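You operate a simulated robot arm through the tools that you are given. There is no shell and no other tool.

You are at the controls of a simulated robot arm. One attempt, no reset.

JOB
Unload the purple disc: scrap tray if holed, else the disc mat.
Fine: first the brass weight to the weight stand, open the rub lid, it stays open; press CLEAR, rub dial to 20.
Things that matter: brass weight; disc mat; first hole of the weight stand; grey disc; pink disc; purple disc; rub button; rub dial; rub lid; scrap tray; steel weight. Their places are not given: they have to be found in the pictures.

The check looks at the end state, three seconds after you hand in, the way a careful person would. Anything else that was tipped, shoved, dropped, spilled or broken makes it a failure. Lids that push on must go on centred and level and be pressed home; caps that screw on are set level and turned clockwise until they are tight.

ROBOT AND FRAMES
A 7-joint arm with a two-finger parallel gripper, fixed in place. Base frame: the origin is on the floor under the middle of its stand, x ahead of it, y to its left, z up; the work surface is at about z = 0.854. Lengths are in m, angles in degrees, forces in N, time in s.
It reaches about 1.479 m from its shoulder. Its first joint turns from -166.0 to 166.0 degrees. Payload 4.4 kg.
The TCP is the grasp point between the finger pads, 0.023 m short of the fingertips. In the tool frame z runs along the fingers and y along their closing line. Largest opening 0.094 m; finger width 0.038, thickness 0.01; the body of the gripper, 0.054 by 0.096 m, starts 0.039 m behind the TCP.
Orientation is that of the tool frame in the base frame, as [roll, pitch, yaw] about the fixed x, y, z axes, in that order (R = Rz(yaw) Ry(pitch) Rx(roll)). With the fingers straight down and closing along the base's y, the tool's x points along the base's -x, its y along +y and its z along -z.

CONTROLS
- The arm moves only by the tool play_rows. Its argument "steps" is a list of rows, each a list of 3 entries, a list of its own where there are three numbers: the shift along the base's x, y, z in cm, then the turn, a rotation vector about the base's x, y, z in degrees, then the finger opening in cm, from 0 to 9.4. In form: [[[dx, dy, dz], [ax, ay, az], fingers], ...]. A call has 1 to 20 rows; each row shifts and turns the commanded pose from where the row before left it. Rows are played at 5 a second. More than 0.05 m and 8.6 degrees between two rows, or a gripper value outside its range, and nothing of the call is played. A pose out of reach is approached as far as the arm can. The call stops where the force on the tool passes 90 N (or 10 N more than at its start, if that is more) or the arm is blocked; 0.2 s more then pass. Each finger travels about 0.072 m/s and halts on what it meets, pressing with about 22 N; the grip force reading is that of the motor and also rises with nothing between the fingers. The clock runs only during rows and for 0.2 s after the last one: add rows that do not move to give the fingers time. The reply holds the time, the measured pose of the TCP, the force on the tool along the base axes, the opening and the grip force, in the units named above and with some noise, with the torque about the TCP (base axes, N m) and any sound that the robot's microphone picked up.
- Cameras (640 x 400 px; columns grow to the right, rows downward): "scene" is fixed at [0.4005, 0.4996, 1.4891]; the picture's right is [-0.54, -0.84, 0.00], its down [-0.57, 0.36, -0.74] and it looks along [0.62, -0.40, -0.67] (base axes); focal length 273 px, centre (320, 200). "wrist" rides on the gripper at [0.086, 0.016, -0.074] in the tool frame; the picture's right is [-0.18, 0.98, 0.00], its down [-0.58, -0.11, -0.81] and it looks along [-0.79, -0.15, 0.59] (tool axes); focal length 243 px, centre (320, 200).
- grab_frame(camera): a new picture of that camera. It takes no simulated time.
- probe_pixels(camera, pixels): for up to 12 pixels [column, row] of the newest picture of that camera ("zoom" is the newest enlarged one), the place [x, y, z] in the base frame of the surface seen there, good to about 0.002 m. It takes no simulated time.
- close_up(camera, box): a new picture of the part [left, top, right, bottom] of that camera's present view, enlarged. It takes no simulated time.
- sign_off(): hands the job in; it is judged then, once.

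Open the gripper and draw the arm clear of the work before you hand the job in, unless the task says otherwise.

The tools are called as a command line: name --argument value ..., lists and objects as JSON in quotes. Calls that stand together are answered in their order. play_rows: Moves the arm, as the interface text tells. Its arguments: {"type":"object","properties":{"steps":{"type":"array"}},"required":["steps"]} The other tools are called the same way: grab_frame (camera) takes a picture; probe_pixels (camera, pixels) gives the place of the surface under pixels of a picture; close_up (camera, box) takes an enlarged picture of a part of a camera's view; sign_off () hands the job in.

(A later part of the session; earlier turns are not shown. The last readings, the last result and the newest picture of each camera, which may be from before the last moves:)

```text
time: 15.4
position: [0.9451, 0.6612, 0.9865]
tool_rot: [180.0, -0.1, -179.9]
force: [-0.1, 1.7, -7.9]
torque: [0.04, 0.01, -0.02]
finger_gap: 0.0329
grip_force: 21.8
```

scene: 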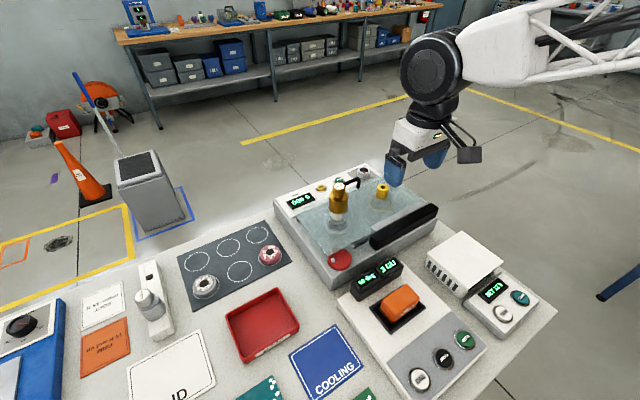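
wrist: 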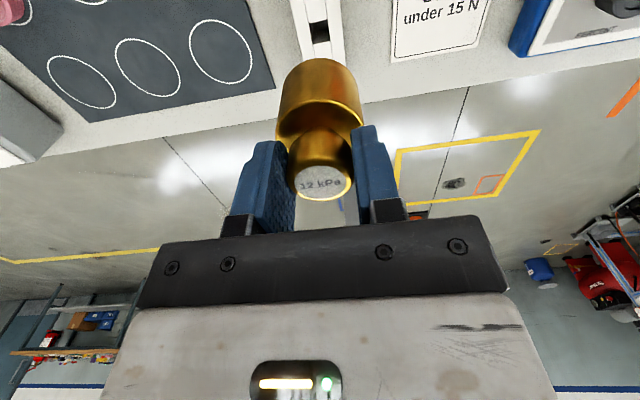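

The label centre is (0.9475, 0.6606), in line with the hole. I'll lower slowly, watching the force.

play_rows --steps '[[[0, 0, -0.5], [0, 0, 0], 2.0], [[0, 0, -0.5], [0, 0, 0], 2.0], [[0, 0, -0.5], [0, 0, 0], 2.0], [[0, 0, -0.5], [0, 0, 0], 2.0], [[0, 0, -0.4], [0, 0, 0], 2.0], [[0, 0, 0], [0, 0, 0], 2.0]]'

close_up --camera "scene" --box '[130, 230, 190, 290]'

```text
time: 16.8
position: [0.948, 0.6617, 0.9639]
tool_rot: [180.0, 0.0, 180.0]
force: [0.2, -0.5, -7.9]
torque: [-0.12, -0.03, -0.05]
finger_gap: 0.0329
grip_force: 22.0
```

```text
6.67 times, centred on (160, 260) of scene
```

zoom: 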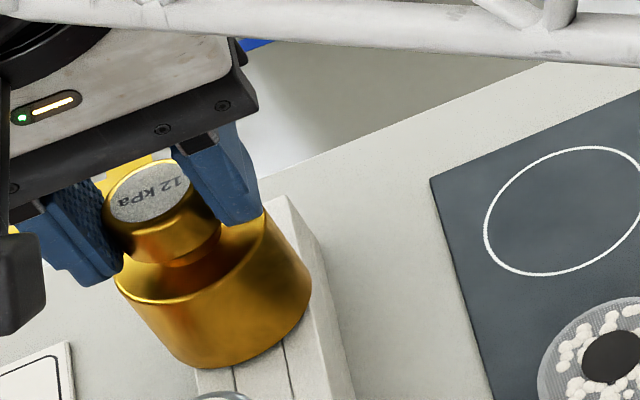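

The peg has entered the hole freely and the force is still the weight's own 8 N. I'll lower the last ~7 mm until the load comes off.

play_rows --steps '[[[0, 0, -0.3], [0, 0, 0], 2.0], [[0, 0, -0.2], [0, 0, 0], 2.0], [[0, 0, 0], [0, 0, 0], 2.0]]'

close_up --camera "scene" --box '[130, 230, 190, 290]'

probe_pixels --camera "zoom" --pixels '[[150, 195], [155, 205]]'

```text
time: 17.6
position: [0.9474, 0.663, 0.9605]
tool_rot: [180.0, 0.1, 179.9]
force: [-1.1, -4.0, 13.3]
torque: [-0.33, 0.34, -0.03]
finger_gap: 0.0327
grip_force: 22.4
```

```text
6.67 times, centred on (160, 260) of scene
```

zoom: 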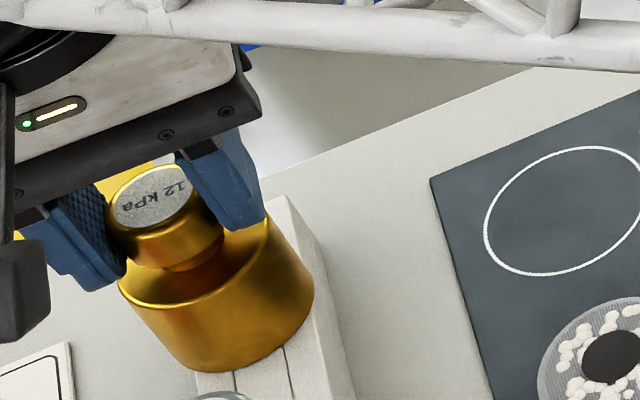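

```text
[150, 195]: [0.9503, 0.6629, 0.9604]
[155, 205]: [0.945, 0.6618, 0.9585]
```

The load has reversed to +13 N, so the weight is resting on something. I'll check the gap between the weight's bottom rim and the stand top before releasing.

close_up --camera "scene" --box '[145, 265, 185, 290]'

close_up --camera "wrist" --box '[260, 0, 380, 75]'

```text
16.00 times, centred on (165, 278) of scene
```

zoom: 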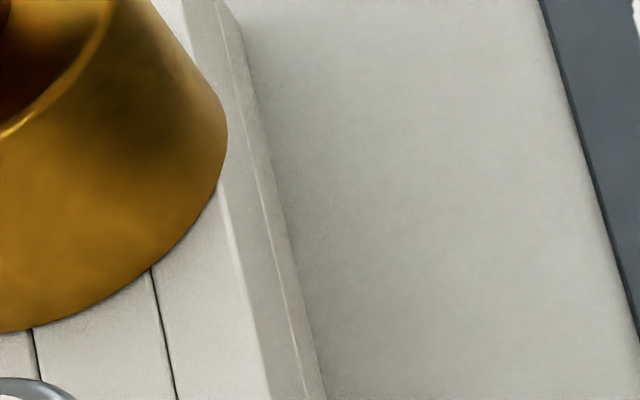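

```text
5.33 times, centred on (320, 38) of wrist
```

zoom: 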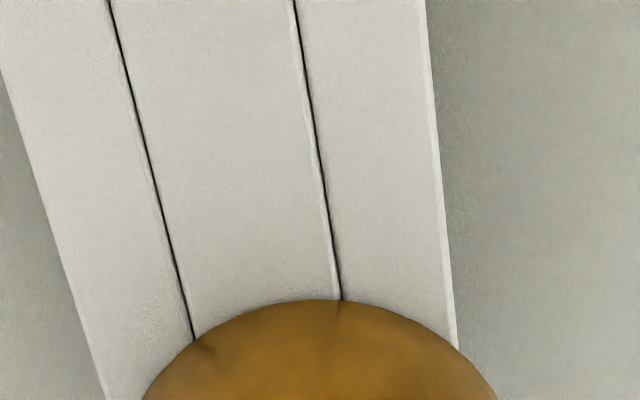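

The weight sits flush on the stand with label z≈0.959, matching the expected seated height. I'll open the fingers slowly, then back straight up.

play_rows --steps '[[[0, 0, 0.1], [0, 0, 0], 2.5], [[0, 0, 0], [0, 0, 0], 3.6], [[0, 0, 0], [0, 0, 0], 5], [[0, 0, 0], [0, 0, 0], 7], [[0, 0, 0], [0, 0, 0], 7], [[0, 0, 0], [0, 0, 0], 7]]'

close_up --camera "scene" --box '[110, 215, 200, 315]'

```text
time: 19.0
position: [0.9464, 0.6626, 0.9592]
tool_rot: [-179.9, -0.1, -180.0]
force: [-0.2, -0.1, 0.2]
torque: [0.04, 0.02, -0.02]
finger_gap: 0.07
grip_force: 0.1
```

```text
4.00 times, centred on (155, 265) of scene
```

zoom: 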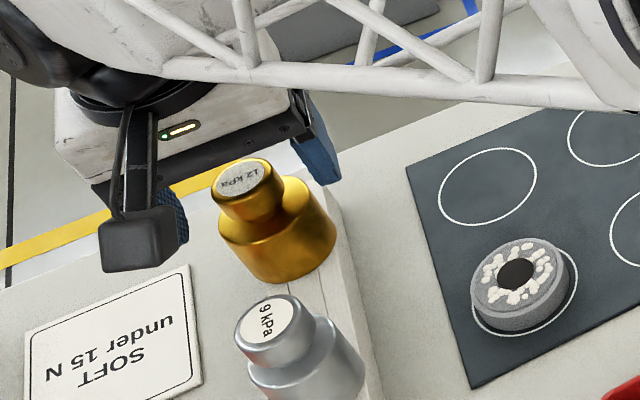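

The brass weight stands upright on the stand and is free of the fingers. I'll raise the arm and travel to above the lid handle, turning the gripper 90° so it closes along x.

play_rows --steps '[[[0, 0, 3], [0, 0, 0], 7], [[0, 0, 5], [0, 0, 0], 7], [[0, 0, 5], [0, 0, 0], 7], [[0, 0, 5], [0, 0, 0], 7], [[0, 0, 3], [0, 0, 0], 7], [[-0.5, -4.6, 0], [0, 0, 7.5], 7], [[-0.5, -4.6, 0], [0, 0, 7.5], 7], [[-0.5, -4.6, 0], [0, 0, 7.5], 7], [[-0.5, -4.6, 0], [0, 0, 7.5], 7], [[-0.5, -4.6, 0], [0, 0, 7.5], 7], [[-0.5, -4.6, 0], [0, 0, 7.5], 7], [[-0.5, -4.6, 0], [0, 0, 7.5], 7], [[-0.5, -4.6, 0], [0, 0, 7.5], 7], [[-0.5, -4.6, 0], [0, 0, 7.5], 7], [[-0.5, -4.6, 0], [0, 0, 7.5], 7], [[-0.5, -4.6, 0], [0, 0, 7.5], 7], [[-1, -4.6, 0], [0, 0, 7.5], 7], [[0, 0, 0], [0, 0, 0], 7], [[0, 0, 0], [0, 0, 0], 7]]'

grab_frame --camera "scene"

grab_frame --camera "wrist"

```text
time: 23.0
position: [0.8826, 0.1055, 1.1683]
tool_rot: [179.9, -0.1, -90.0]
force: [-1.0, 1.0, 0.0]
torque: [-0.02, -0.02, -0.01]
finger_gap: 0.0698
grip_force: 0.0
```

```text
taken
```

scene: 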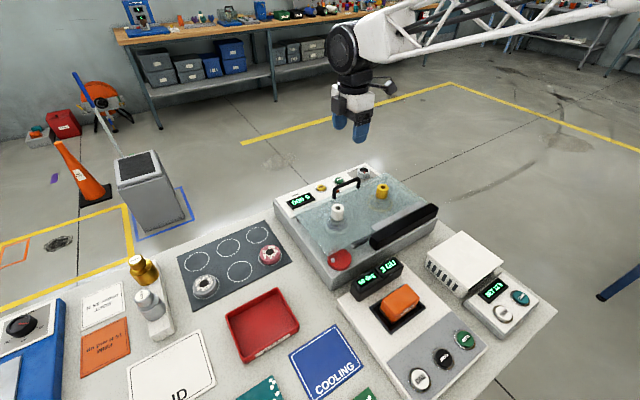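

```text
taken
```

wrist: 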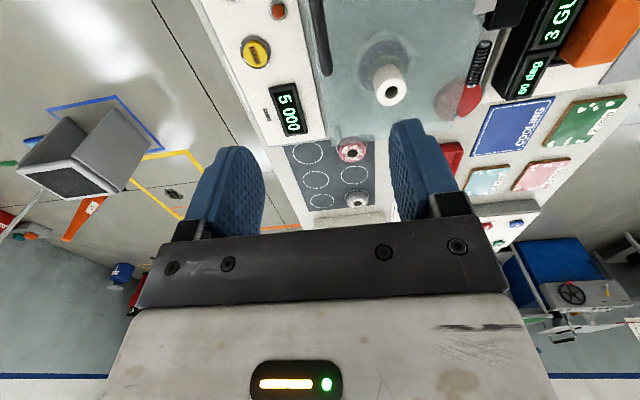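

The gripper is now over the handle with yaw −90. I'll measure the handle bar precisely from both views.

close_up --camera "scene" --box '[325, 170, 373, 200]'

probe_pixels --camera "zoom" --pixels '[[130, 200], [130, 300], [200, 160], [240, 145], [280, 130], [330, 105], [415, 130], [415, 200], [240, 155], [240, 135]]'

close_up --camera "scene" --box '[310, 195, 366, 240]'

```text
13.33 times, centred on (349, 185) of scene
```

zoom: 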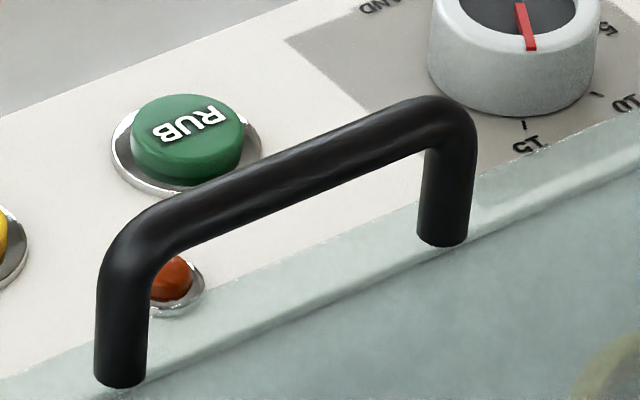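

```text
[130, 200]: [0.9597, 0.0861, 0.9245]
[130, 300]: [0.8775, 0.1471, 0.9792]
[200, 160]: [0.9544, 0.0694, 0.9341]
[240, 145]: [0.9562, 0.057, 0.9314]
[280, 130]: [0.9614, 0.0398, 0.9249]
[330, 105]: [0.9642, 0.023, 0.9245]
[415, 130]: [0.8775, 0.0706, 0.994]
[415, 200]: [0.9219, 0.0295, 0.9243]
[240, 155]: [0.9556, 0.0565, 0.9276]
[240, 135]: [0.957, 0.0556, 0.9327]
```

```text
8.89 times, centred on (338, 218) of scene
```

zoom: 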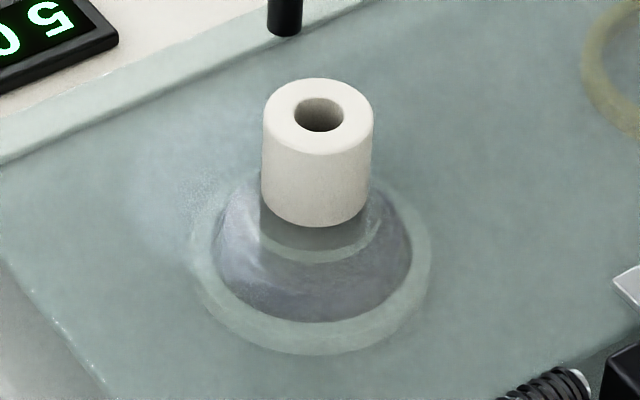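

The handle bar's centre is about (0.882, 0.103, 0.990). I'll descend over it with the fingers straddling and leave about 1.5 cm before the final step.

play_rows --steps '[[[0, -0.2, -4], [0, 0, 0], 7], [[0, 0, -4], [0, 0, 0], 7], [[0, 0, -4], [0, 0, 0], 7], [[0, 0, -3.5], [0, 0, 0], 7], [[0, 0, 0], [0, 0, 0], 7], [[0, 0, 0], [0, 0, 0], 7]]'

close_up --camera "scene" --box '[300, 140, 400, 220]'

```text
time: 24.4
position: [0.8849, 0.1069, 1.0129]
tool_rot: [-180.0, -0.1, -89.9]
force: [-0.1, -0.1, -0.2]
torque: [-0.01, -0.02, -0.01]
finger_gap: 0.0701
grip_force: 0.0
```

```text
5.00 times, centred on (350, 180) of scene
```

zoom: 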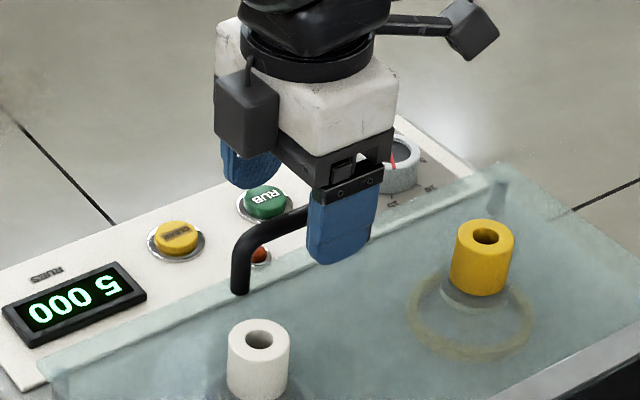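

The fingers straddle the bar, but a dark box hangs off the +y side of the gripper at zoom (245,105). I'll probe it to know its clearance.

probe_pixels --camera "zoom" --pixels '[[245, 105], [245, 130], [220, 95], [270, 95], [265, 135], [340, 220], [340, 260], [320, 250], [280, 218], [235, 270], [240, 260], [300, 205]]'

grab_frame --camera "wrist"

```text
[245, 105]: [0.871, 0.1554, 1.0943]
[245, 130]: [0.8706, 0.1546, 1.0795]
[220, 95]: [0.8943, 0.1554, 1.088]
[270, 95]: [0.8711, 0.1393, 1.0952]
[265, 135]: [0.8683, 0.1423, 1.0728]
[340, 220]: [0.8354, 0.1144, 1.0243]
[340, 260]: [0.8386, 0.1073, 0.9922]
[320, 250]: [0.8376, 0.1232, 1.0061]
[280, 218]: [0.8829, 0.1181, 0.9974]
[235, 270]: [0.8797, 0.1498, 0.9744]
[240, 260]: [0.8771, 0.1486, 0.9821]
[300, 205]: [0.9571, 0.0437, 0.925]
```

```text
taken
```

wrist: 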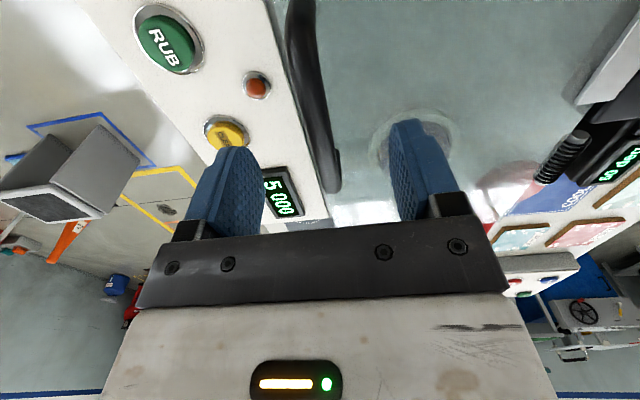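

The box is clear (bottom 6 cm above the TCP). I'll shift slightly to centre on the bar, descend 2.2 cm and close on it.

play_rows --steps '[[[-0.25, -0.3, -1.2], [0, 0, 0], 7], [[0, 0, -1.0], [0, 0, 0], 7], [[0, 0, 0], [0, 0, 0], 7], [[0, 0, 0], [0, 0, 0], 4], [[0, 0, 0], [0, 0, 0], 2], [[0, 0, 0], [0, 0, 0], 0.5], [[0, 0, 0], [0, 0, 0], 0.5], [[0, 0, 0], [0, 0, 0], 0.5]]'

close_up --camera "scene" --box '[300, 140, 400, 220]'

```text
time: 26.2
position: [0.8823, 0.1049, 0.9935]
tool_rot: [-179.9, 0.0, -90.0]
force: [20.5, -0.4, 3.5]
torque: [-0.04, -0.05, 0.03]
finger_gap: 0.0115
grip_force: 45.3
```

```text
5.00 times, centred on (350, 180) of scene
```

zoom: 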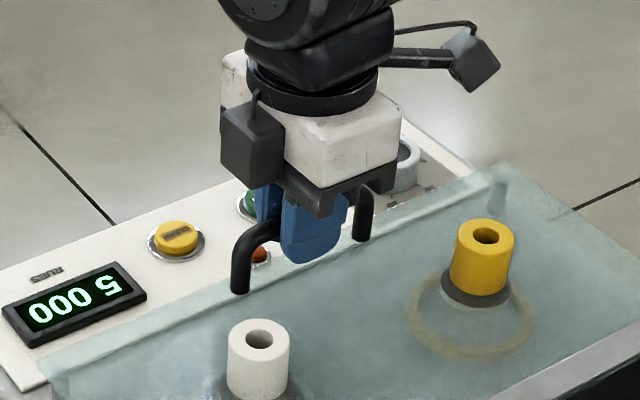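

The bar is gripped (gap 0.0115), with a 20 N sideways load along +x showing I'm slightly off its centre. I'll shift +0.2 cm in x to relax it.

play_rows --steps '[[[0.15, 0, 0], [0, 0, 0], 0.5], [[0, 0, 0], [0, 0, 0], 0.5]]'

```text
time: 26.8
position: [0.883, 0.1046, 0.9927]
tool_rot: [179.9, 0.0, -89.9]
force: [-6.5, -0.7, 6.9]
torque: [0.17, 0.01, -0.01]
finger_gap: 0.0116
grip_force: 44.6
```

The side load dropped to about 6 N. Now I begin swinging the lid about the hinge near (0.7095, z 0.951), 3° per row, and check the forces.

play_rows --steps '[[[-0.239, 0, 0.902], [0, -3, 0], 0.5], [[-0.285, 0, 0.89], [0, -3, 0], 0.5], [[0, 0, 0], [0, 0, 0], 0.5]]'

close_up --camera "scene" --box '[290, 140, 450, 270]'

```text
time: 27.6
position: [0.8765, 0.1049, 1.0102]
tool_rot: [-174.0, 0.0, -90.1]
force: [21.0, -2.2, 7.0]
torque: [0.65, -0.11, 0.12]
finger_gap: 0.0116
grip_force: 44.4
```

```text
3.08 times, centred on (370, 205) of scene
```

zoom: 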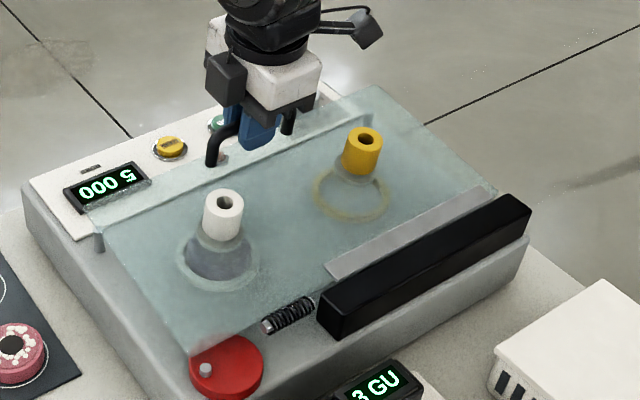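

The lid edge has risen, and a +21 N load in x says I'm leading about 1 mm toward −x. I'll correct and continue with a slightly flatter arc.

play_rows --steps '[[[0.12, 0, 0], [0, 0, 0], 0.5], [[-0.264, 0, 0.881], [0, -3, 0], 0.5], [[-0.309, 0, 0.866], [0, -3, 0], 0.5], [[0, 0, 0], [0, 0, 0], 0.5]]'

```text
time: 28.6
position: [0.8711, 0.1049, 1.0243]
tool_rot: [-168.3, 0.0, -89.9]
force: [-33.9, 9.8, -18.5]
torque: [-0.39, -0.05, -0.18]
finger_gap: 0.0113
grip_force: 44.9
```

The load flipped to −34 N in x, so the original hinge estimate fits better. I'll correct −0.17 cm and check again before going on.

play_rows --steps '[[[-0.17, 0, 0], [0, 0, 0], 0.5], [[0, 0, 0], [0, 0, 0], 0.5]]'

close_up --camera "scene" --box '[290, 140, 450, 270]'

```text
time: 29.2
position: [0.8695, 0.1041, 1.0268]
tool_rot: [-168.0, 0.0, -90.0]
force: [-41.0, 23.8, -20.7]
torque: [0.14, 0.05, -0.09]
finger_gap: 0.0115
grip_force: 44.8
```

```text
3.08 times, centred on (370, 205) of scene
```

zoom: 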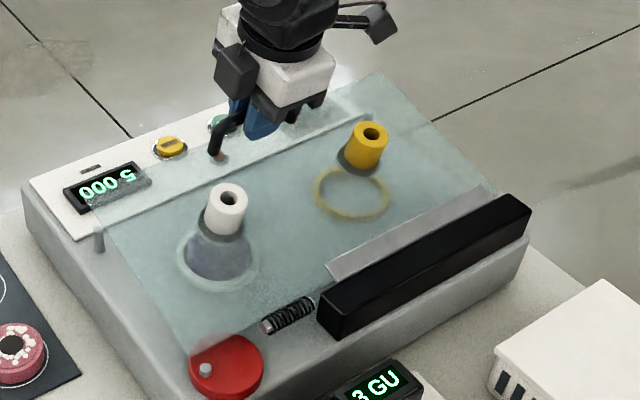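

The load is almost purely radial toward the hinge (−41, −21) with a growing y component. I'll look at the whole arm and the wrist view for any contact before moving on.

grab_frame --camera "scene"

grab_frame --camera "wrist"

close_up --camera "scene" --box '[320, 120, 400, 200]'

```text
taken
```

scene: 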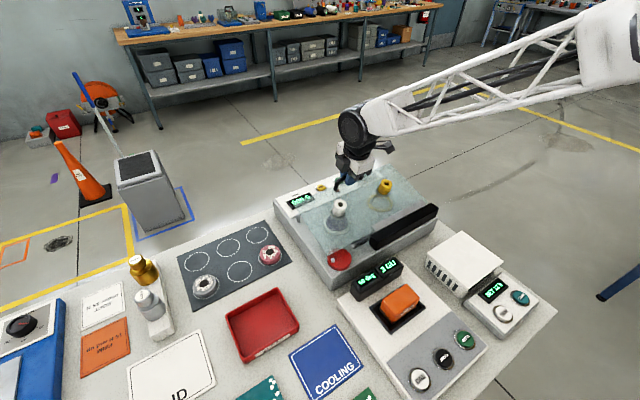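

```text
taken
```

wrist: 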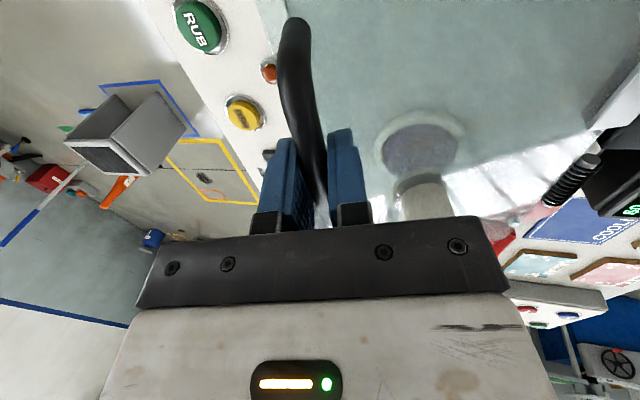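

```text
5.00 times, centred on (360, 160) of scene
```

zoom: 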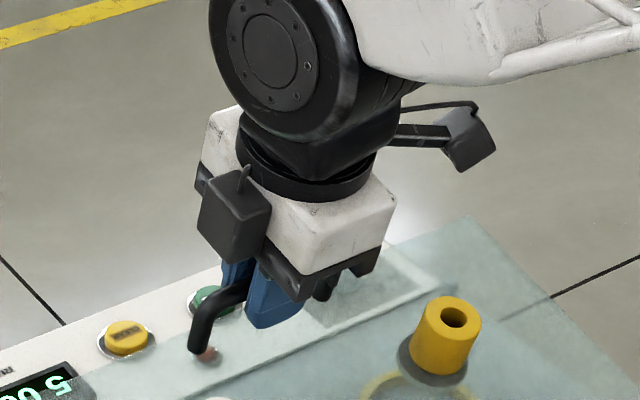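

No contact is visible, so this is arc mismatch. I'll move about 1.5 mm along the load direction and re-read.

play_rows --steps '[[[-0.13, 0.08, -0.06], [0, 0, 0], 0.5], [[0, 0, 0], [0, 0, 0], 0.5], [[0, 0, 0], [0, 0, 0], 0.5]]'

```text
time: 30.0
position: [0.8691, 0.1048, 1.0281]
tool_rot: [-168.1, 0.0, -90.0]
force: [-26.2, 14.4, -13.1]
torque: [-0.02, 0.1, 0.04]
finger_gap: 0.0114
grip_force: 45.1
```

That cut the load from 46 N to 29 N, so I'll move the remaining ~2 mm the same way.

play_rows --steps '[[[-0.18, 0.1, -0.09], [0, 0, 0], 0.5], [[0, 0, 0], [0, 0, 0], 0.5], [[0, 0, 0], [0, 0, 0], 0.5]]'

```text
time: 30.8
position: [0.8669, 0.1044, 1.029]
tool_rot: [-167.8, 0.0, -90.1]
force: [34.5, -17.9, 17.1]
torque: [-0.32, -0.06, 0.04]
finger_gap: 0.0116
grip_force: 45.3
```

The load flipped to +34 N, so the true spot is about 1 mm back; the fit now suggests a hinge near z 0.947. I'll back off 1 mm and swing two 4° steps on the refined arc.

play_rows --steps '[[[0.1, -0.06, 0.05], [0, 0, 0], 0.5], [[-0.602, 0, 1.088], [0, -4, 0], 0.5], [[-0.676, 0, 1.043], [0, -4, 0], 0.5], [[0, 0, 0], [0, 0, 0], 0.5]]'

```text
time: 31.8
position: [0.8556, 0.1037, 1.0485]
tool_rot: [-159.8, 0.1, -89.9]
force: [30.0, -7.7, 20.3]
torque: [0.34, -0.05, 0.16]
finger_gap: 0.0114
grip_force: 45.1
```

The load is radial again at about 36 N, meaning I'm slightly inside the arc. I'll ease outward 1 mm and continue.

play_rows --steps '[[[0.08, 0, 0.06], [0, 0, 0], 0.5], [[-0.748, 0, 0.992], [0, -4, 0], 0.5], [[-0.815, 0, 0.939], [0, -4, 0], 0.5], [[0, 0, 0], [0, 0, 0], 0.5]]'

close_up --camera "scene" --box '[290, 120, 450, 270]'

```text
time: 32.8
position: [0.8398, 0.1046, 1.0686]
tool_rot: [-151.9, 0.0, -90.0]
force: [19.5, -5.6, 17.1]
torque: [0.24, -0.1, 0.15]
finger_gap: 0.0116
grip_force: 44.5
```

```text
2.67 times, centred on (370, 195) of scene
```

zoom: 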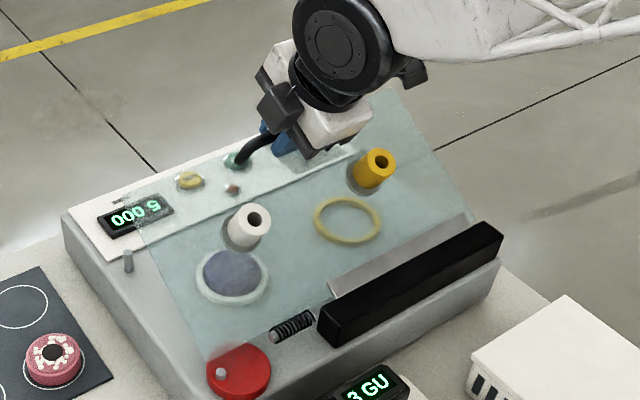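

At 28° the lid swings well and the purple disc is visible on its seat at zoom (232,272). I'll continue three more steps.

play_rows --steps '[[[0.06, 0, 0.06], [0, 0, 0], 0.5], [[-0.879, 0, 0.879], [0, -4, 0], 0.5], [[-0.937, 0, 0.815], [0, -4, 0], 0.5], [[-0.992, 0, 0.749], [0, -4, 0], 0.5], [[0, 0, 0], [0, 0, 0], 0.5]]'

```text
time: 34.0
position: [0.8128, 0.1046, 1.091]
tool_rot: [-140.1, -0.1, -90.0]
force: [-2.5, 12.6, -1.1]
torque: [0.09, -0.02, -0.04]
finger_gap: 0.0115
grip_force: 44.6
```

Forces are near zero at 40°, so the arc fits well. Continuing with four more 4° steps.

play_rows --steps '[[[-1.041, 0.04, 0.677], [0, -4, 0], 0.5], [[-1.087, 0, 0.603], [0, -4, 0], 0.5], [[-1.127, 0, 0.526], [0, -4, 0], 0.5], [[-1.16, 0, 0.445], [0, -4, 0], 0.5], [[0, 0, 0], [0, 0, 0], 0.5]]'

close_up --camera "scene" --box '[290, 100, 450, 270]'

```text
time: 35.2
position: [0.7674, 0.1057, 1.1124]
tool_rot: [-124.2, 0.0, -90.1]
force: [-2.1, -15.5, -7.4]
torque: [0.03, -0.01, 0.13]
finger_gap: 0.0114
grip_force: 44.8
```

```text
2.35 times, centred on (370, 185) of scene
```

zoom: 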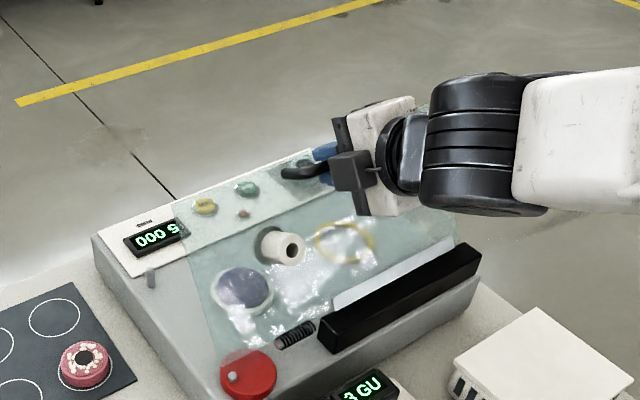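

At 56° the forces are still small, and the wrist is clear of everything. Continuing to 76°.

play_rows --steps '[[[-1.188, -0.04, 0.365], [0, -4, 0], 0.5], [[-1.21, 0, 0.28], [0, -4, 0], 0.5], [[-1.228, 0, 0.194], [0, -4, 0], 0.5], [[0, 0, 0], [0, 0, 0], 0.5]]'

```text
time: 36.0
position: [0.7509, 0.1056, 1.1094]
tool_rot: [-115.5, -0.2, -89.9]
force: [12.3, -2.1, 52.3]
torque: [0.62, -0.22, 0.4]
finger_gap: 0.0286
grip_force: 26.0
stopped in row 3: the force on the tool passed its limit at 99 N (the readings are from after the stop); the commanded pose is now the measured one
```

The move stopped with an upward load of 52 N and the finger gap forced open to 0.029. I need to look at what happened before doing anything else.

close_up --camera "scene" --box '[330, 110, 450, 230]'

grab_frame --camera "wrist"

grab_frame --camera "scene"

```text
3.33 times, centred on (390, 170) of scene
```

zoom: 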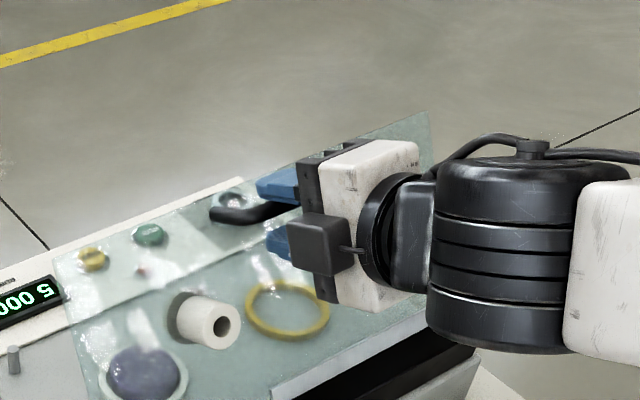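

```text
taken
```

wrist: 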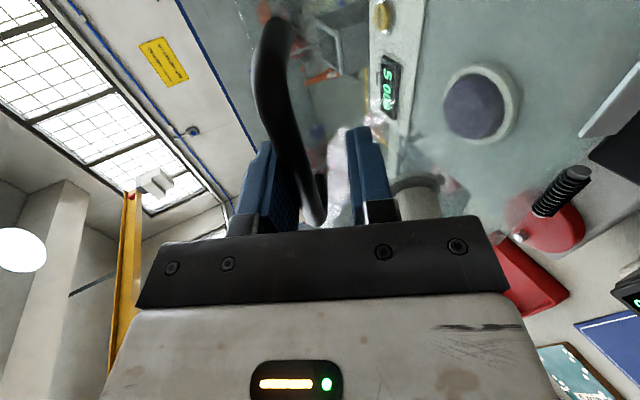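

```text
taken
```

scene: 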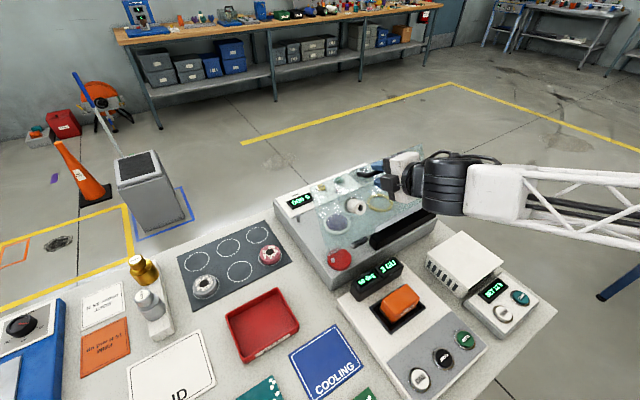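

The arm sagged about 1 cm below the arc while the handle stayed put, likely because the gripper is lining up with the forearm (a wrist singularity). The bar is round, so I'll stop co-rotating: first move back up to re-centre on the bar while tilting the gripper back toward vertical.

play_rows --steps '[[[0, 0, 0.4], [0, 2, 0], 0.5], [[0, 0, 0.4], [0, 2, 0], 0.5], [[0, 0, 0], [0, 0, 0], 0.5]]'

close_up --camera "scene" --box '[330, 110, 450, 230]'

```text
time: 36.8
position: [0.752, 0.1052, 1.1102]
tool_rot: [-119.8, -0.3, -89.9]
force: [13.2, 9.4, 53.6]
torque: [0.44, -0.28, -0.02]
finger_gap: 0.0284
grip_force: 26.7
```

```text
3.33 times, centred on (390, 170) of scene
```

zoom: 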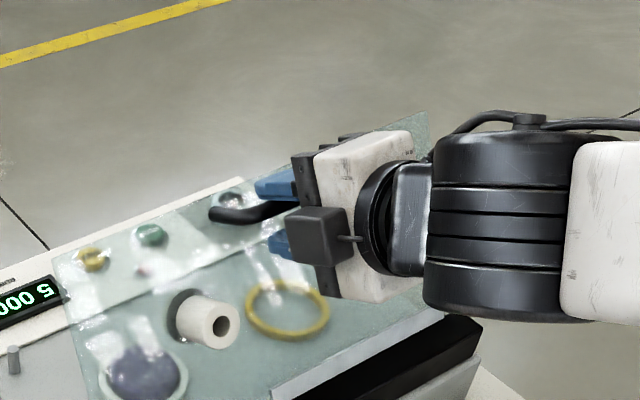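

The tool barely rose (0.8 mm of 8 mm commanded), so the arm seems kinematically limited here. I'll tilt back further toward vertical without shifting and see if the load eases.

play_rows --steps '[[[0, 0, 0.2], [0, 4, 0], 0.5], [[0, 0, 0.2], [0, 4, 0], 0.5], [[0, 0, 0], [0, 0, 0], 0.5], [[0, 0, 0], [0, 0, 0], 0.5]]'

close_up --camera "scene" --box '[330, 110, 450, 230]'

grab_frame --camera "wrist"

```text
time: 37.8
position: [0.752, 0.1048, 1.1116]
tool_rot: [-127.9, -0.2, -90.0]
force: [3.5, -9.9, 20.8]
torque: [0.33, 0.08, -0.35]
finger_gap: 0.0134
grip_force: 9.7
```

```text
3.33 times, centred on (390, 170) of scene
```

zoom: 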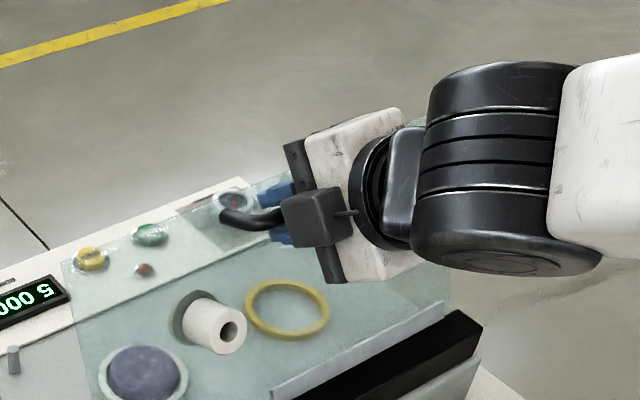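

```text
taken
```

wrist: 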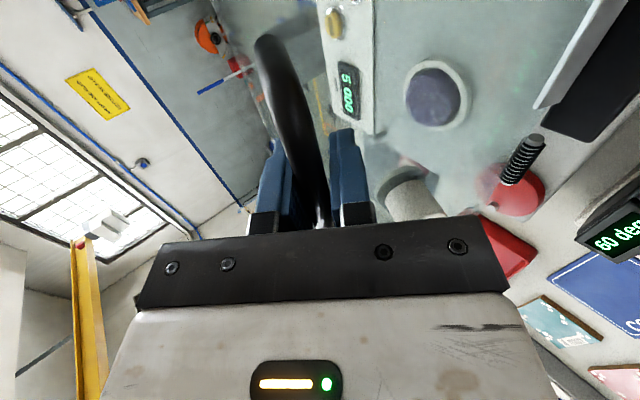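

Tilting back freed it: the fingers have closed on the bar again (gap 0.0134) and the load is down to 21 N, with the lid at about 61°. I'll now translate along the arc while slowly tilting the gripper further toward vertical, letting the round bar turn in the pads.

play_rows --steps '[[[0, 0, 0.15], [0, 2, 0], 0.5], [[-0.6, 0, 0.14], [0, 2, 0], 0.5], [[-0.61, 0, 0.13], [0, 1, 0], 0.5], [[0, 0, 0], [0, 0, 0], 0.5]]'

```text
time: 38.8
position: [0.7389, 0.1052, 1.1134]
tool_rot: [-133.1, -0.3, -90.0]
force: [-1.9, -21.9, -11.1]
torque: [0.56, -0.02, -0.64]
finger_gap: 0.0112
grip_force: 44.9
```

It's moving well with a firm grip, apart from a −22 N side load in y that I'll ease by −0.1 cm. Continuing along the arc.

play_rows --steps '[[[-0.61, -0.1, 0.08], [0, 1.5, 0], 0.5], [[-0.61, 0, 0.08], [0, 1.5, 0], 0.5], [[-0.62, 0, 0.05], [0, 1.5, 0], 0.5], [[-0.62, 0, 0.04], [0, 1.5, 0], 0.5], [[0, 0, 0], [0, 0, 0], 0.5]]'

close_up --camera "scene" --box '[310, 100, 470, 260]'

```text
time: 40.0
position: [0.714, 0.1049, 1.1183]
tool_rot: [-139.0, -0.2, -89.9]
force: [0.9, 9.9, -43.7]
torque: [0.78, -0.13, -0.7]
finger_gap: 0.0112
grip_force: 44.8
```

```text
2.50 times, centred on (390, 180) of scene
```

zoom: 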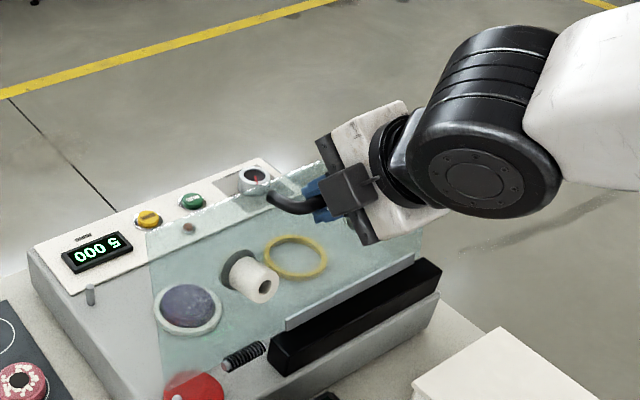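

The lid pulls down with 44 N, so I'm about 2.5 mm too high here. I'll lower slightly and go on past the top of the arc.

play_rows --steps '[[[0, 0, -0.2], [0, 0, 0], 0.5], [[-0.6, 0, -0.04], [0, 1.5, 0], 0.5], [[-0.62, 0, -0.06], [0, 1.5, 0], 0.5], [[0, 0, 0], [0, 0, 0], 0.5]]'

```text
time: 41.0
position: [0.7022, 0.1038, 1.1184]
tool_rot: [-141.7, -0.2, -89.9]
force: [-1.4, -21.6, 12.4]
torque: [0.02, 0.03, -0.97]
finger_gap: 0.0116
grip_force: 45.0
```

Forces are small again at about 77°. Continuing three more steps.

play_rows --steps '[[[-0.62, -0.06, -0.02], [0, 1.5, 0], 0.5], [[-0.62, 0, -0.05], [0, 1.5, 0], 0.5], [[-0.62, 0, -0.07], [0, 1.5, 0], 0.5], [[-0.61, 0, -0.09], [0, 1.5, 0], 0.5], [[0, 0, 0], [0, 0, 0], 0.5]]'

close_up --camera "scene" --box '[310, 100, 470, 260]'

```text
time: 42.1
position: [0.6779, 0.1046, 1.1141]
tool_rot: [-148.0, -0.2, -89.7]
force: [-0.8, 26.4, 3.3]
torque: [0.97, 0.01, -0.57]
finger_gap: 0.0114
grip_force: 45.0
```

```text
2.50 times, centred on (390, 180) of scene
```

zoom: 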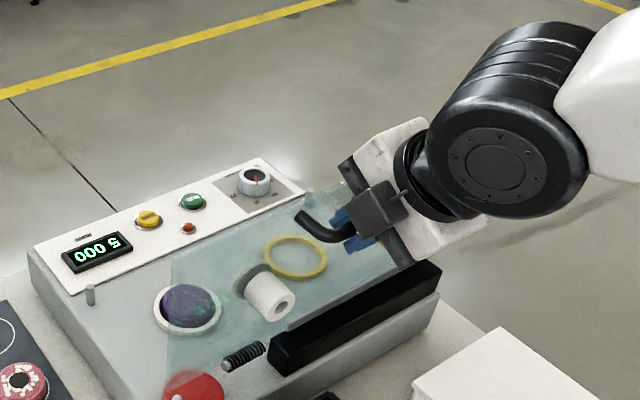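

The lid is near 86° with small loads. I'll continue with the gripper's tilt held fixed, checking for the stop or catch.

play_rows --steps '[[[-0.61, 0.06, -0.11], [0, 0, 0], 0.5], [[-0.6, 0, -0.13], [0, 0, 0], 0.5], [[-0.6, 0, -0.16], [0, 0, 0], 0.5], [[0, 0, 0], [0, 0, 0], 0.5]]'

```text
time: 43.1
position: [0.6579, 0.1032, 1.1075]
tool_rot: [-148.0, -0.3, -89.8]
force: [10.3, 18.4, -27.2]
torque: [0.25, 0.01, -0.97]
finger_gap: 0.0115
grip_force: 45.3
```

At about 93° there's still no resistance to opening, just a 29 N radial pull that I'll ease inward. Continuing.

play_rows --steps '[[[0.04, 0.04, -0.14], [0, 0, 0], 0.5], [[-0.6, 0, -0.21], [0, 0, 0], 0.5], [[-0.59, 0, -0.24], [0, 0, 0], 0.5], [[-0.58, 0, -0.26], [0, 0, 0], 0.5], [[0, 0, 0], [0, 0, 0], 0.5]]'

close_up --camera "scene" --box '[310, 120, 470, 270]'

```text
time: 44.4
position: [0.6426, 0.1066, 1.1045]
tool_rot: [-147.6, -0.1, -89.7]
force: [29.3, 8.6, 37.5]
torque: [0.36, -0.31, -0.16]
finger_gap: 0.0248
grip_force: 22.5
```

```text
2.67 times, centred on (390, 195) of scene
```

zoom: 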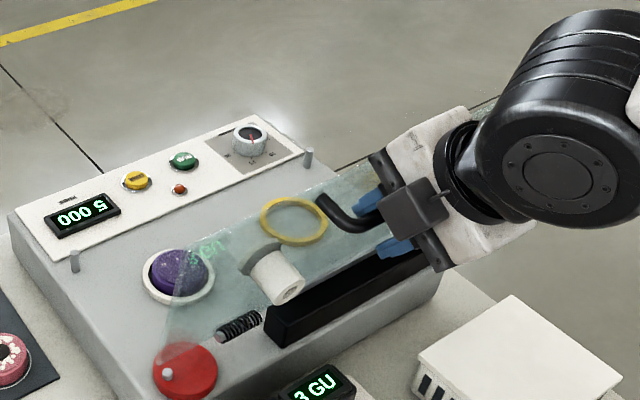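

The gap opened to 0.025 with about 42 N resisting further opening, so the lid seems to be at its stop at around 96°. I'll back off about 6 mm so the fingers re-centre on the bar, then read the resting force.

play_rows --steps '[[[0.3, 0, 0.18], [0, 0, 0], 0.5], [[0.28, 0, 0.17], [0, 0, 0], 0.5], [[0, 0, 0], [0, 0, 0], 0.5], [[0, 0, 0], [0, 0, 0], 0.5]]'

close_up --camera "scene" --box '[310, 120, 470, 270]'

grab_frame --camera "wrist"

```text
time: 45.4
position: [0.6473, 0.1054, 1.1038]
tool_rot: [-148.0, -0.2, -89.8]
force: [21.0, -3.7, 22.3]
torque: [0.22, -0.01, -0.33]
finger_gap: 0.0181
grip_force: 15.1
```

```text
2.67 times, centred on (390, 195) of scene
```

zoom: 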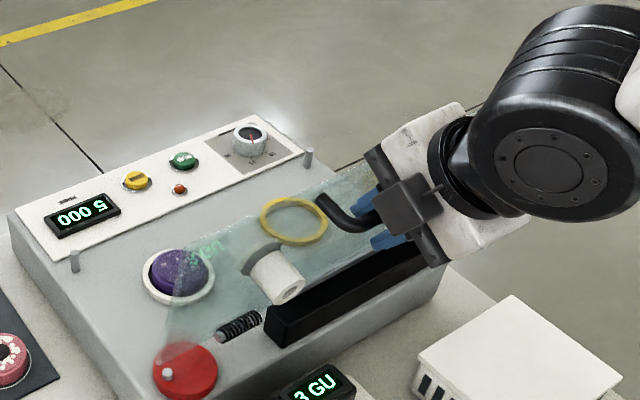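

```text
taken
```

wrist: 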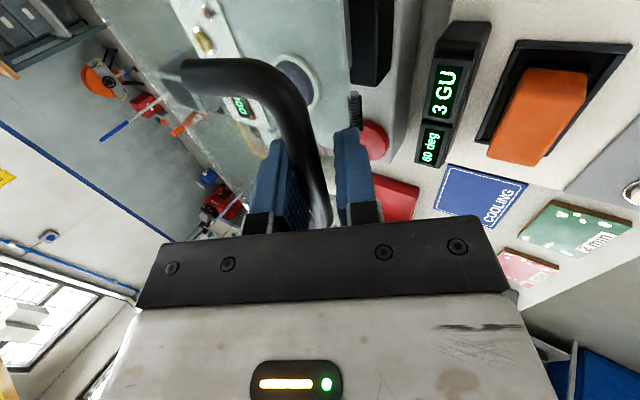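

The load dropped to about 30 N, and the gap is 0.018 with the bar still against one finger. I'll keep easing back.

play_rows --steps '[[[0.15, 0, 0.25], [0, 0, 0], 0.5], [[0.1, 0, 0.2], [0, 0, 0], 0.5], [[0, 0, 0], [0, 0, 0], 0.5], [[0, 0, 0], [0, 0, 0], 0.5]]'

```text
time: 46.4
position: [0.6496, 0.1055, 1.1084]
tool_rot: [-148.1, -0.3, -89.8]
force: [8.1, 8.4, -15.0]
torque: [0.55, 0.02, -0.73]
finger_gap: 0.0117
grip_force: 44.9
```

The bar is gripped again with only about 2 N tangential, so no strong spring-back. I'll test if the lid opens further by nudging 5 mm along the opening direction.

play_rows --steps '[[[-0.24, 0, -0.12], [0, 0, 0], 0.5], [[-0.24, 0, -0.12], [0, 0, 0], 0.5], [[0, 0, 0], [0, 0, 0], 0.5], [[0, 0, 0], [0, 0, 0], 0.5]]'

```text
time: 47.4
position: [0.6461, 0.1073, 1.1091]
tool_rot: [-147.6, -0.1, -89.7]
force: [73.2, -3.7, 12.9]
torque: [0.41, -0.12, -0.76]
finger_gap: 0.0113
grip_force: 45.3
```

A 73 N resistance confirms the lid is at its stop. I'll back off the push, then open the fingers a little and watch whether the lid holds.

play_rows --steps '[[[0.22, 0, 0.08], [0, 0, 0], 0.5], [[0.12, 0, 0.05], [0, 0, 0], 0.5], [[0, 0, 0], [0, 0, 0], 0.5]]'

```text
time: 48.1
position: [0.648, 0.1069, 1.109]
tool_rot: [-148.0, -0.2, -89.8]
force: [1.4, -7.7, 41.7]
torque: [0.45, -0.13, -0.7]
finger_gap: 0.0118
grip_force: 44.4
```

The x load is gone. I'll open the fingers step by step to about 2.5 cm, keeping them around the bar as a guard.

play_rows --steps '[[[0, 0, 0], [0, 0, 0], 1.5], [[0, 0, 0], [0, 0, 0], 2.0], [[0, 0, 0], [0, 0, 0], 2.5], [[0, 0, 0], [0, 0, 0], 2.5], [[0, 0, 0], [0, 0, 0], 2.5]]'

grab_frame --camera "wrist"

close_up --camera "scene" --box '[310, 120, 470, 270]'

```text
time: 49.4
position: [0.6487, 0.1065, 1.1079]
tool_rot: [-147.8, -0.2, -89.8]
force: [0.5, 0.7, -0.4]
torque: [0.02, -0.02, 0.01]
finger_gap: 0.0249
grip_force: 0.0
```

```text
taken
```

wrist: 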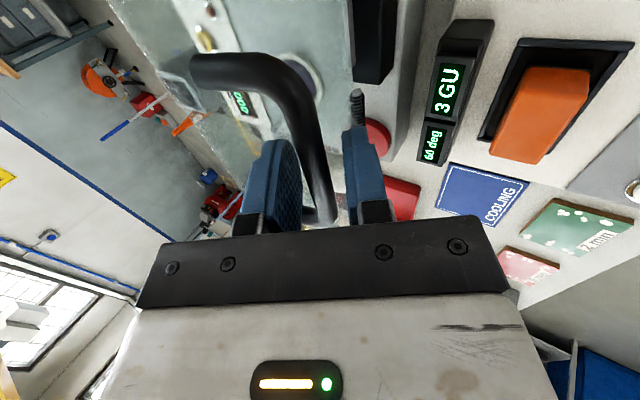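

```text
2.67 times, centred on (390, 195) of scene
```

zoom: 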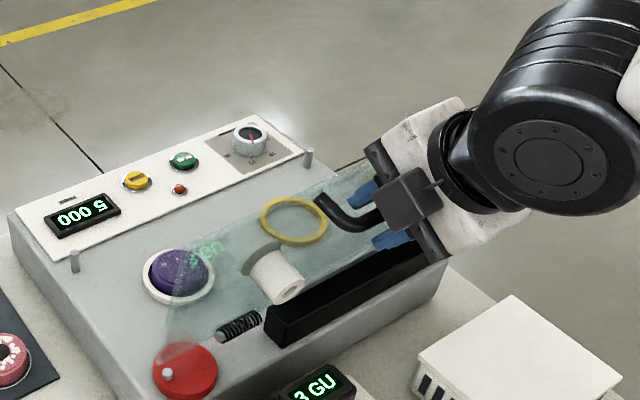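

The force is zero with the bar free between the fingers, so the lid holds on its own. I'll open wider, wait a second and confirm it doesn't drift.

play_rows --steps '[[[0, 0, 0], [0, 0, 0], 4], [[0, 0, 0], [0, 0, 0], 5.5], [[0, 0, 0], [0, 0, 0], 5.5], [[0, 0, 0], [0, 0, 0], 5.5], [[0, 0, 0], [0, 0, 0], 5.5], [[0, 0, 0], [0, 0, 0], 5.5], [[0, 0, 0], [0, 0, 0], 5.5]]'

grab_frame --camera "wrist"

close_up --camera "scene" --box '[310, 120, 470, 270]'

```text
time: 51.0
position: [0.648, 0.1058, 1.1082]
tool_rot: [-147.9, -0.3, -89.8]
force: [-0.3, -0.4, 0.4]
torque: [-0.02, 0.02, -0.02]
finger_gap: 0.0548
grip_force: 0.1
```

```text
taken
```

wrist: 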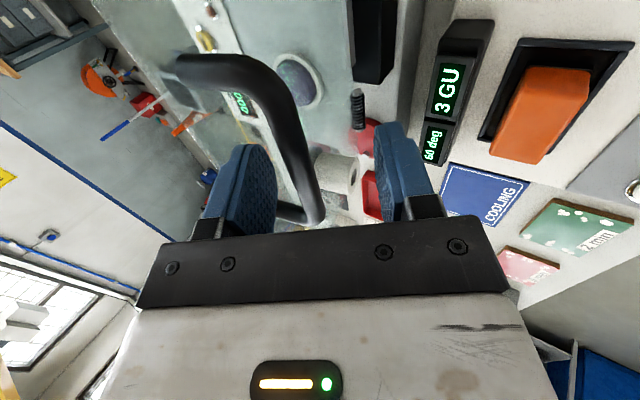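

```text
2.67 times, centred on (390, 195) of scene
```

zoom: 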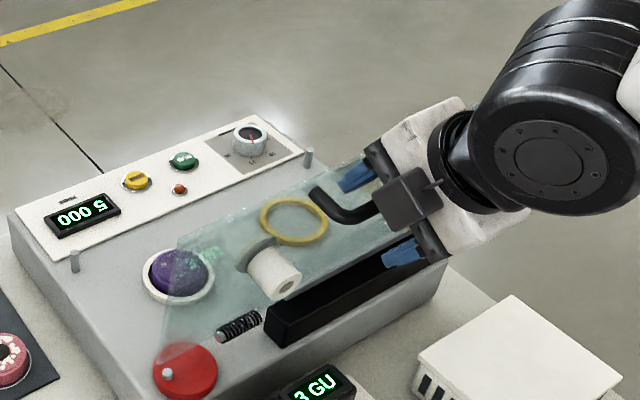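

The handle seems to have shifted a few pixels (zoom (322,200)→(315,192)). I'll wait longer with the fingers as a guard and compare.

play_rows --steps '[[[0, 0, 0], [0, 0, 0], 5.5], [[0, 0, 0], [0, 0, 0], 5.5], [[0, 0, 0], [0, 0, 0], 5.5], [[0, 0, 0], [0, 0, 0], 5.5], [[0, 0, 0], [0, 0, 0], 5.5], [[0, 0, 0], [0, 0, 0], 5.5], [[0, 0, 0], [0, 0, 0], 5.5], [[0, 0, 0], [0, 0, 0], 5.5]]'

grab_frame --camera "wrist"

close_up --camera "scene" --box '[310, 120, 470, 270]'

```text
time: 52.8
position: [0.6497, 0.1076, 1.108]
tool_rot: [-147.9, -0.2, -89.8]
force: [-1.4, 1.1, 0.7]
torque: [-0.02, -0.01, 0.0]
finger_gap: 0.0548
grip_force: 0.0
```

```text
taken
```

wrist: 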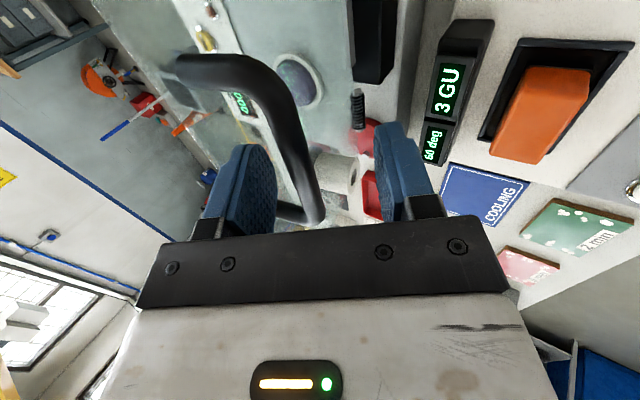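

```text
2.67 times, centred on (390, 195) of scene
```

zoom: 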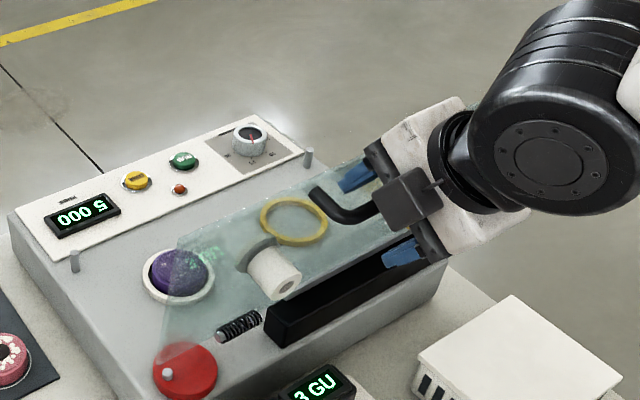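

The view is unchanged over 1.8 s, but the upper finger may be touching the lid at this opening. I'll narrow to 3.5 cm, then withdraw along the finger direction and watch the lid.

play_rows --steps '[[[0, 0, 0], [0, 0, 0], 4.2], [[0, 0, 0], [0, 0, 0], 3.5], [[0, 0, 0], [0, 0, 0], 3.5], [[0, 0, 0], [0, 0, 0], 3.5], [[0, 0, 0], [0, 0, 0], 3.5]]'

grab_frame --camera "wrist"

close_up --camera "scene" --box '[310, 120, 470, 270]'

```text
time: 54.0
position: [0.6481, 0.1056, 1.108]
tool_rot: [-147.8, -0.2, -89.9]
force: [0.3, 1.0, -0.7]
torque: [0.05, 0.0, 0.0]
finger_gap: 0.0352
grip_force: 0.1
```

```text
taken
```

wrist: 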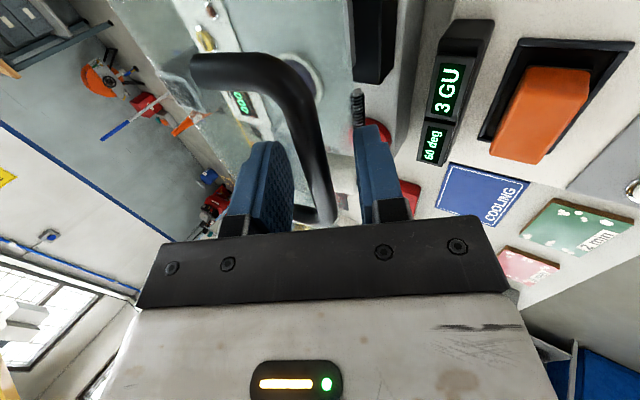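

```text
2.67 times, centred on (390, 195) of scene
```

zoom: 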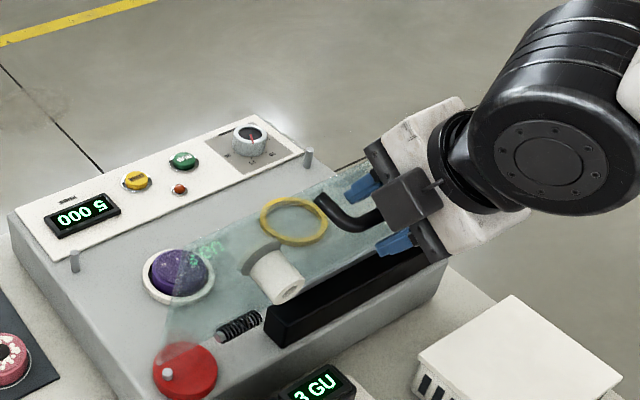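

The handle swung back to its open position on its own, so the lid holds itself against the stop. I'll withdraw straight back along the finger direction.

play_rows --steps '[[[-0.8, 0, 1.28], [0, 0, 0], 3.5], [[-1.06, 0, 1.7], [0, 0, 0], 3.5], [[-1.06, 0, 1.7], [0, 0, 0], 3.5], [[-1.6, 0, 2.55], [0, 0, 0], 3.5], [[-1.6, 0, 2.55], [0, 0, 0], 3.5], [[-1.6, 0, 2.55], [0, 0, 0], 3.5], [[0, 0, 0], [0, 0, 0], 3.5]]'

grab_frame --camera "scene"

close_up --camera "scene" --box '[270, 150, 450, 290]'

```text
time: 55.5
position: [0.5682, 0.1065, 1.2299]
tool_rot: [-147.9, -0.2, -89.9]
force: [0.6, 0.9, -0.1]
torque: [-0.01, 0.0, 0.02]
finger_gap: 0.0348
grip_force: 0.0
```

```text
taken
```

scene: 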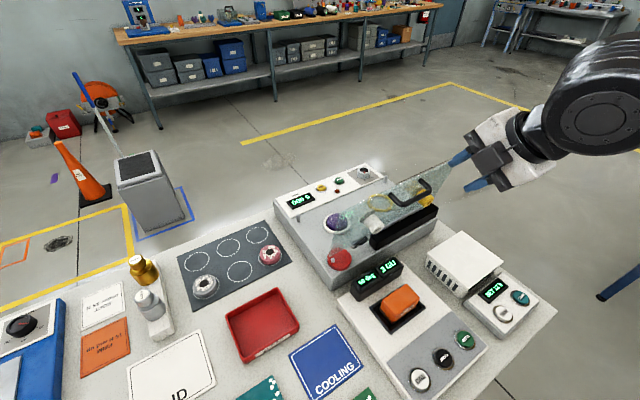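

```text
2.86 times, centred on (360, 220) of scene
```

zoom: 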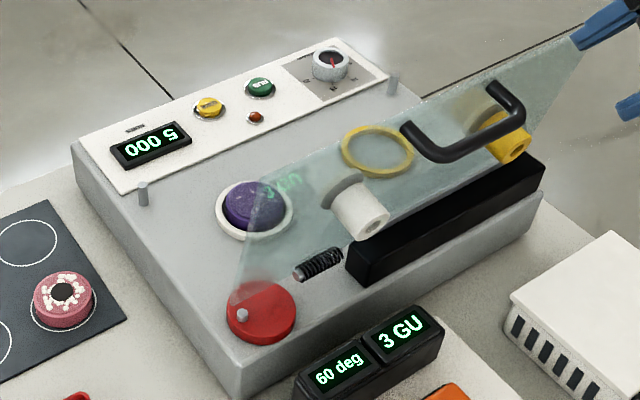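

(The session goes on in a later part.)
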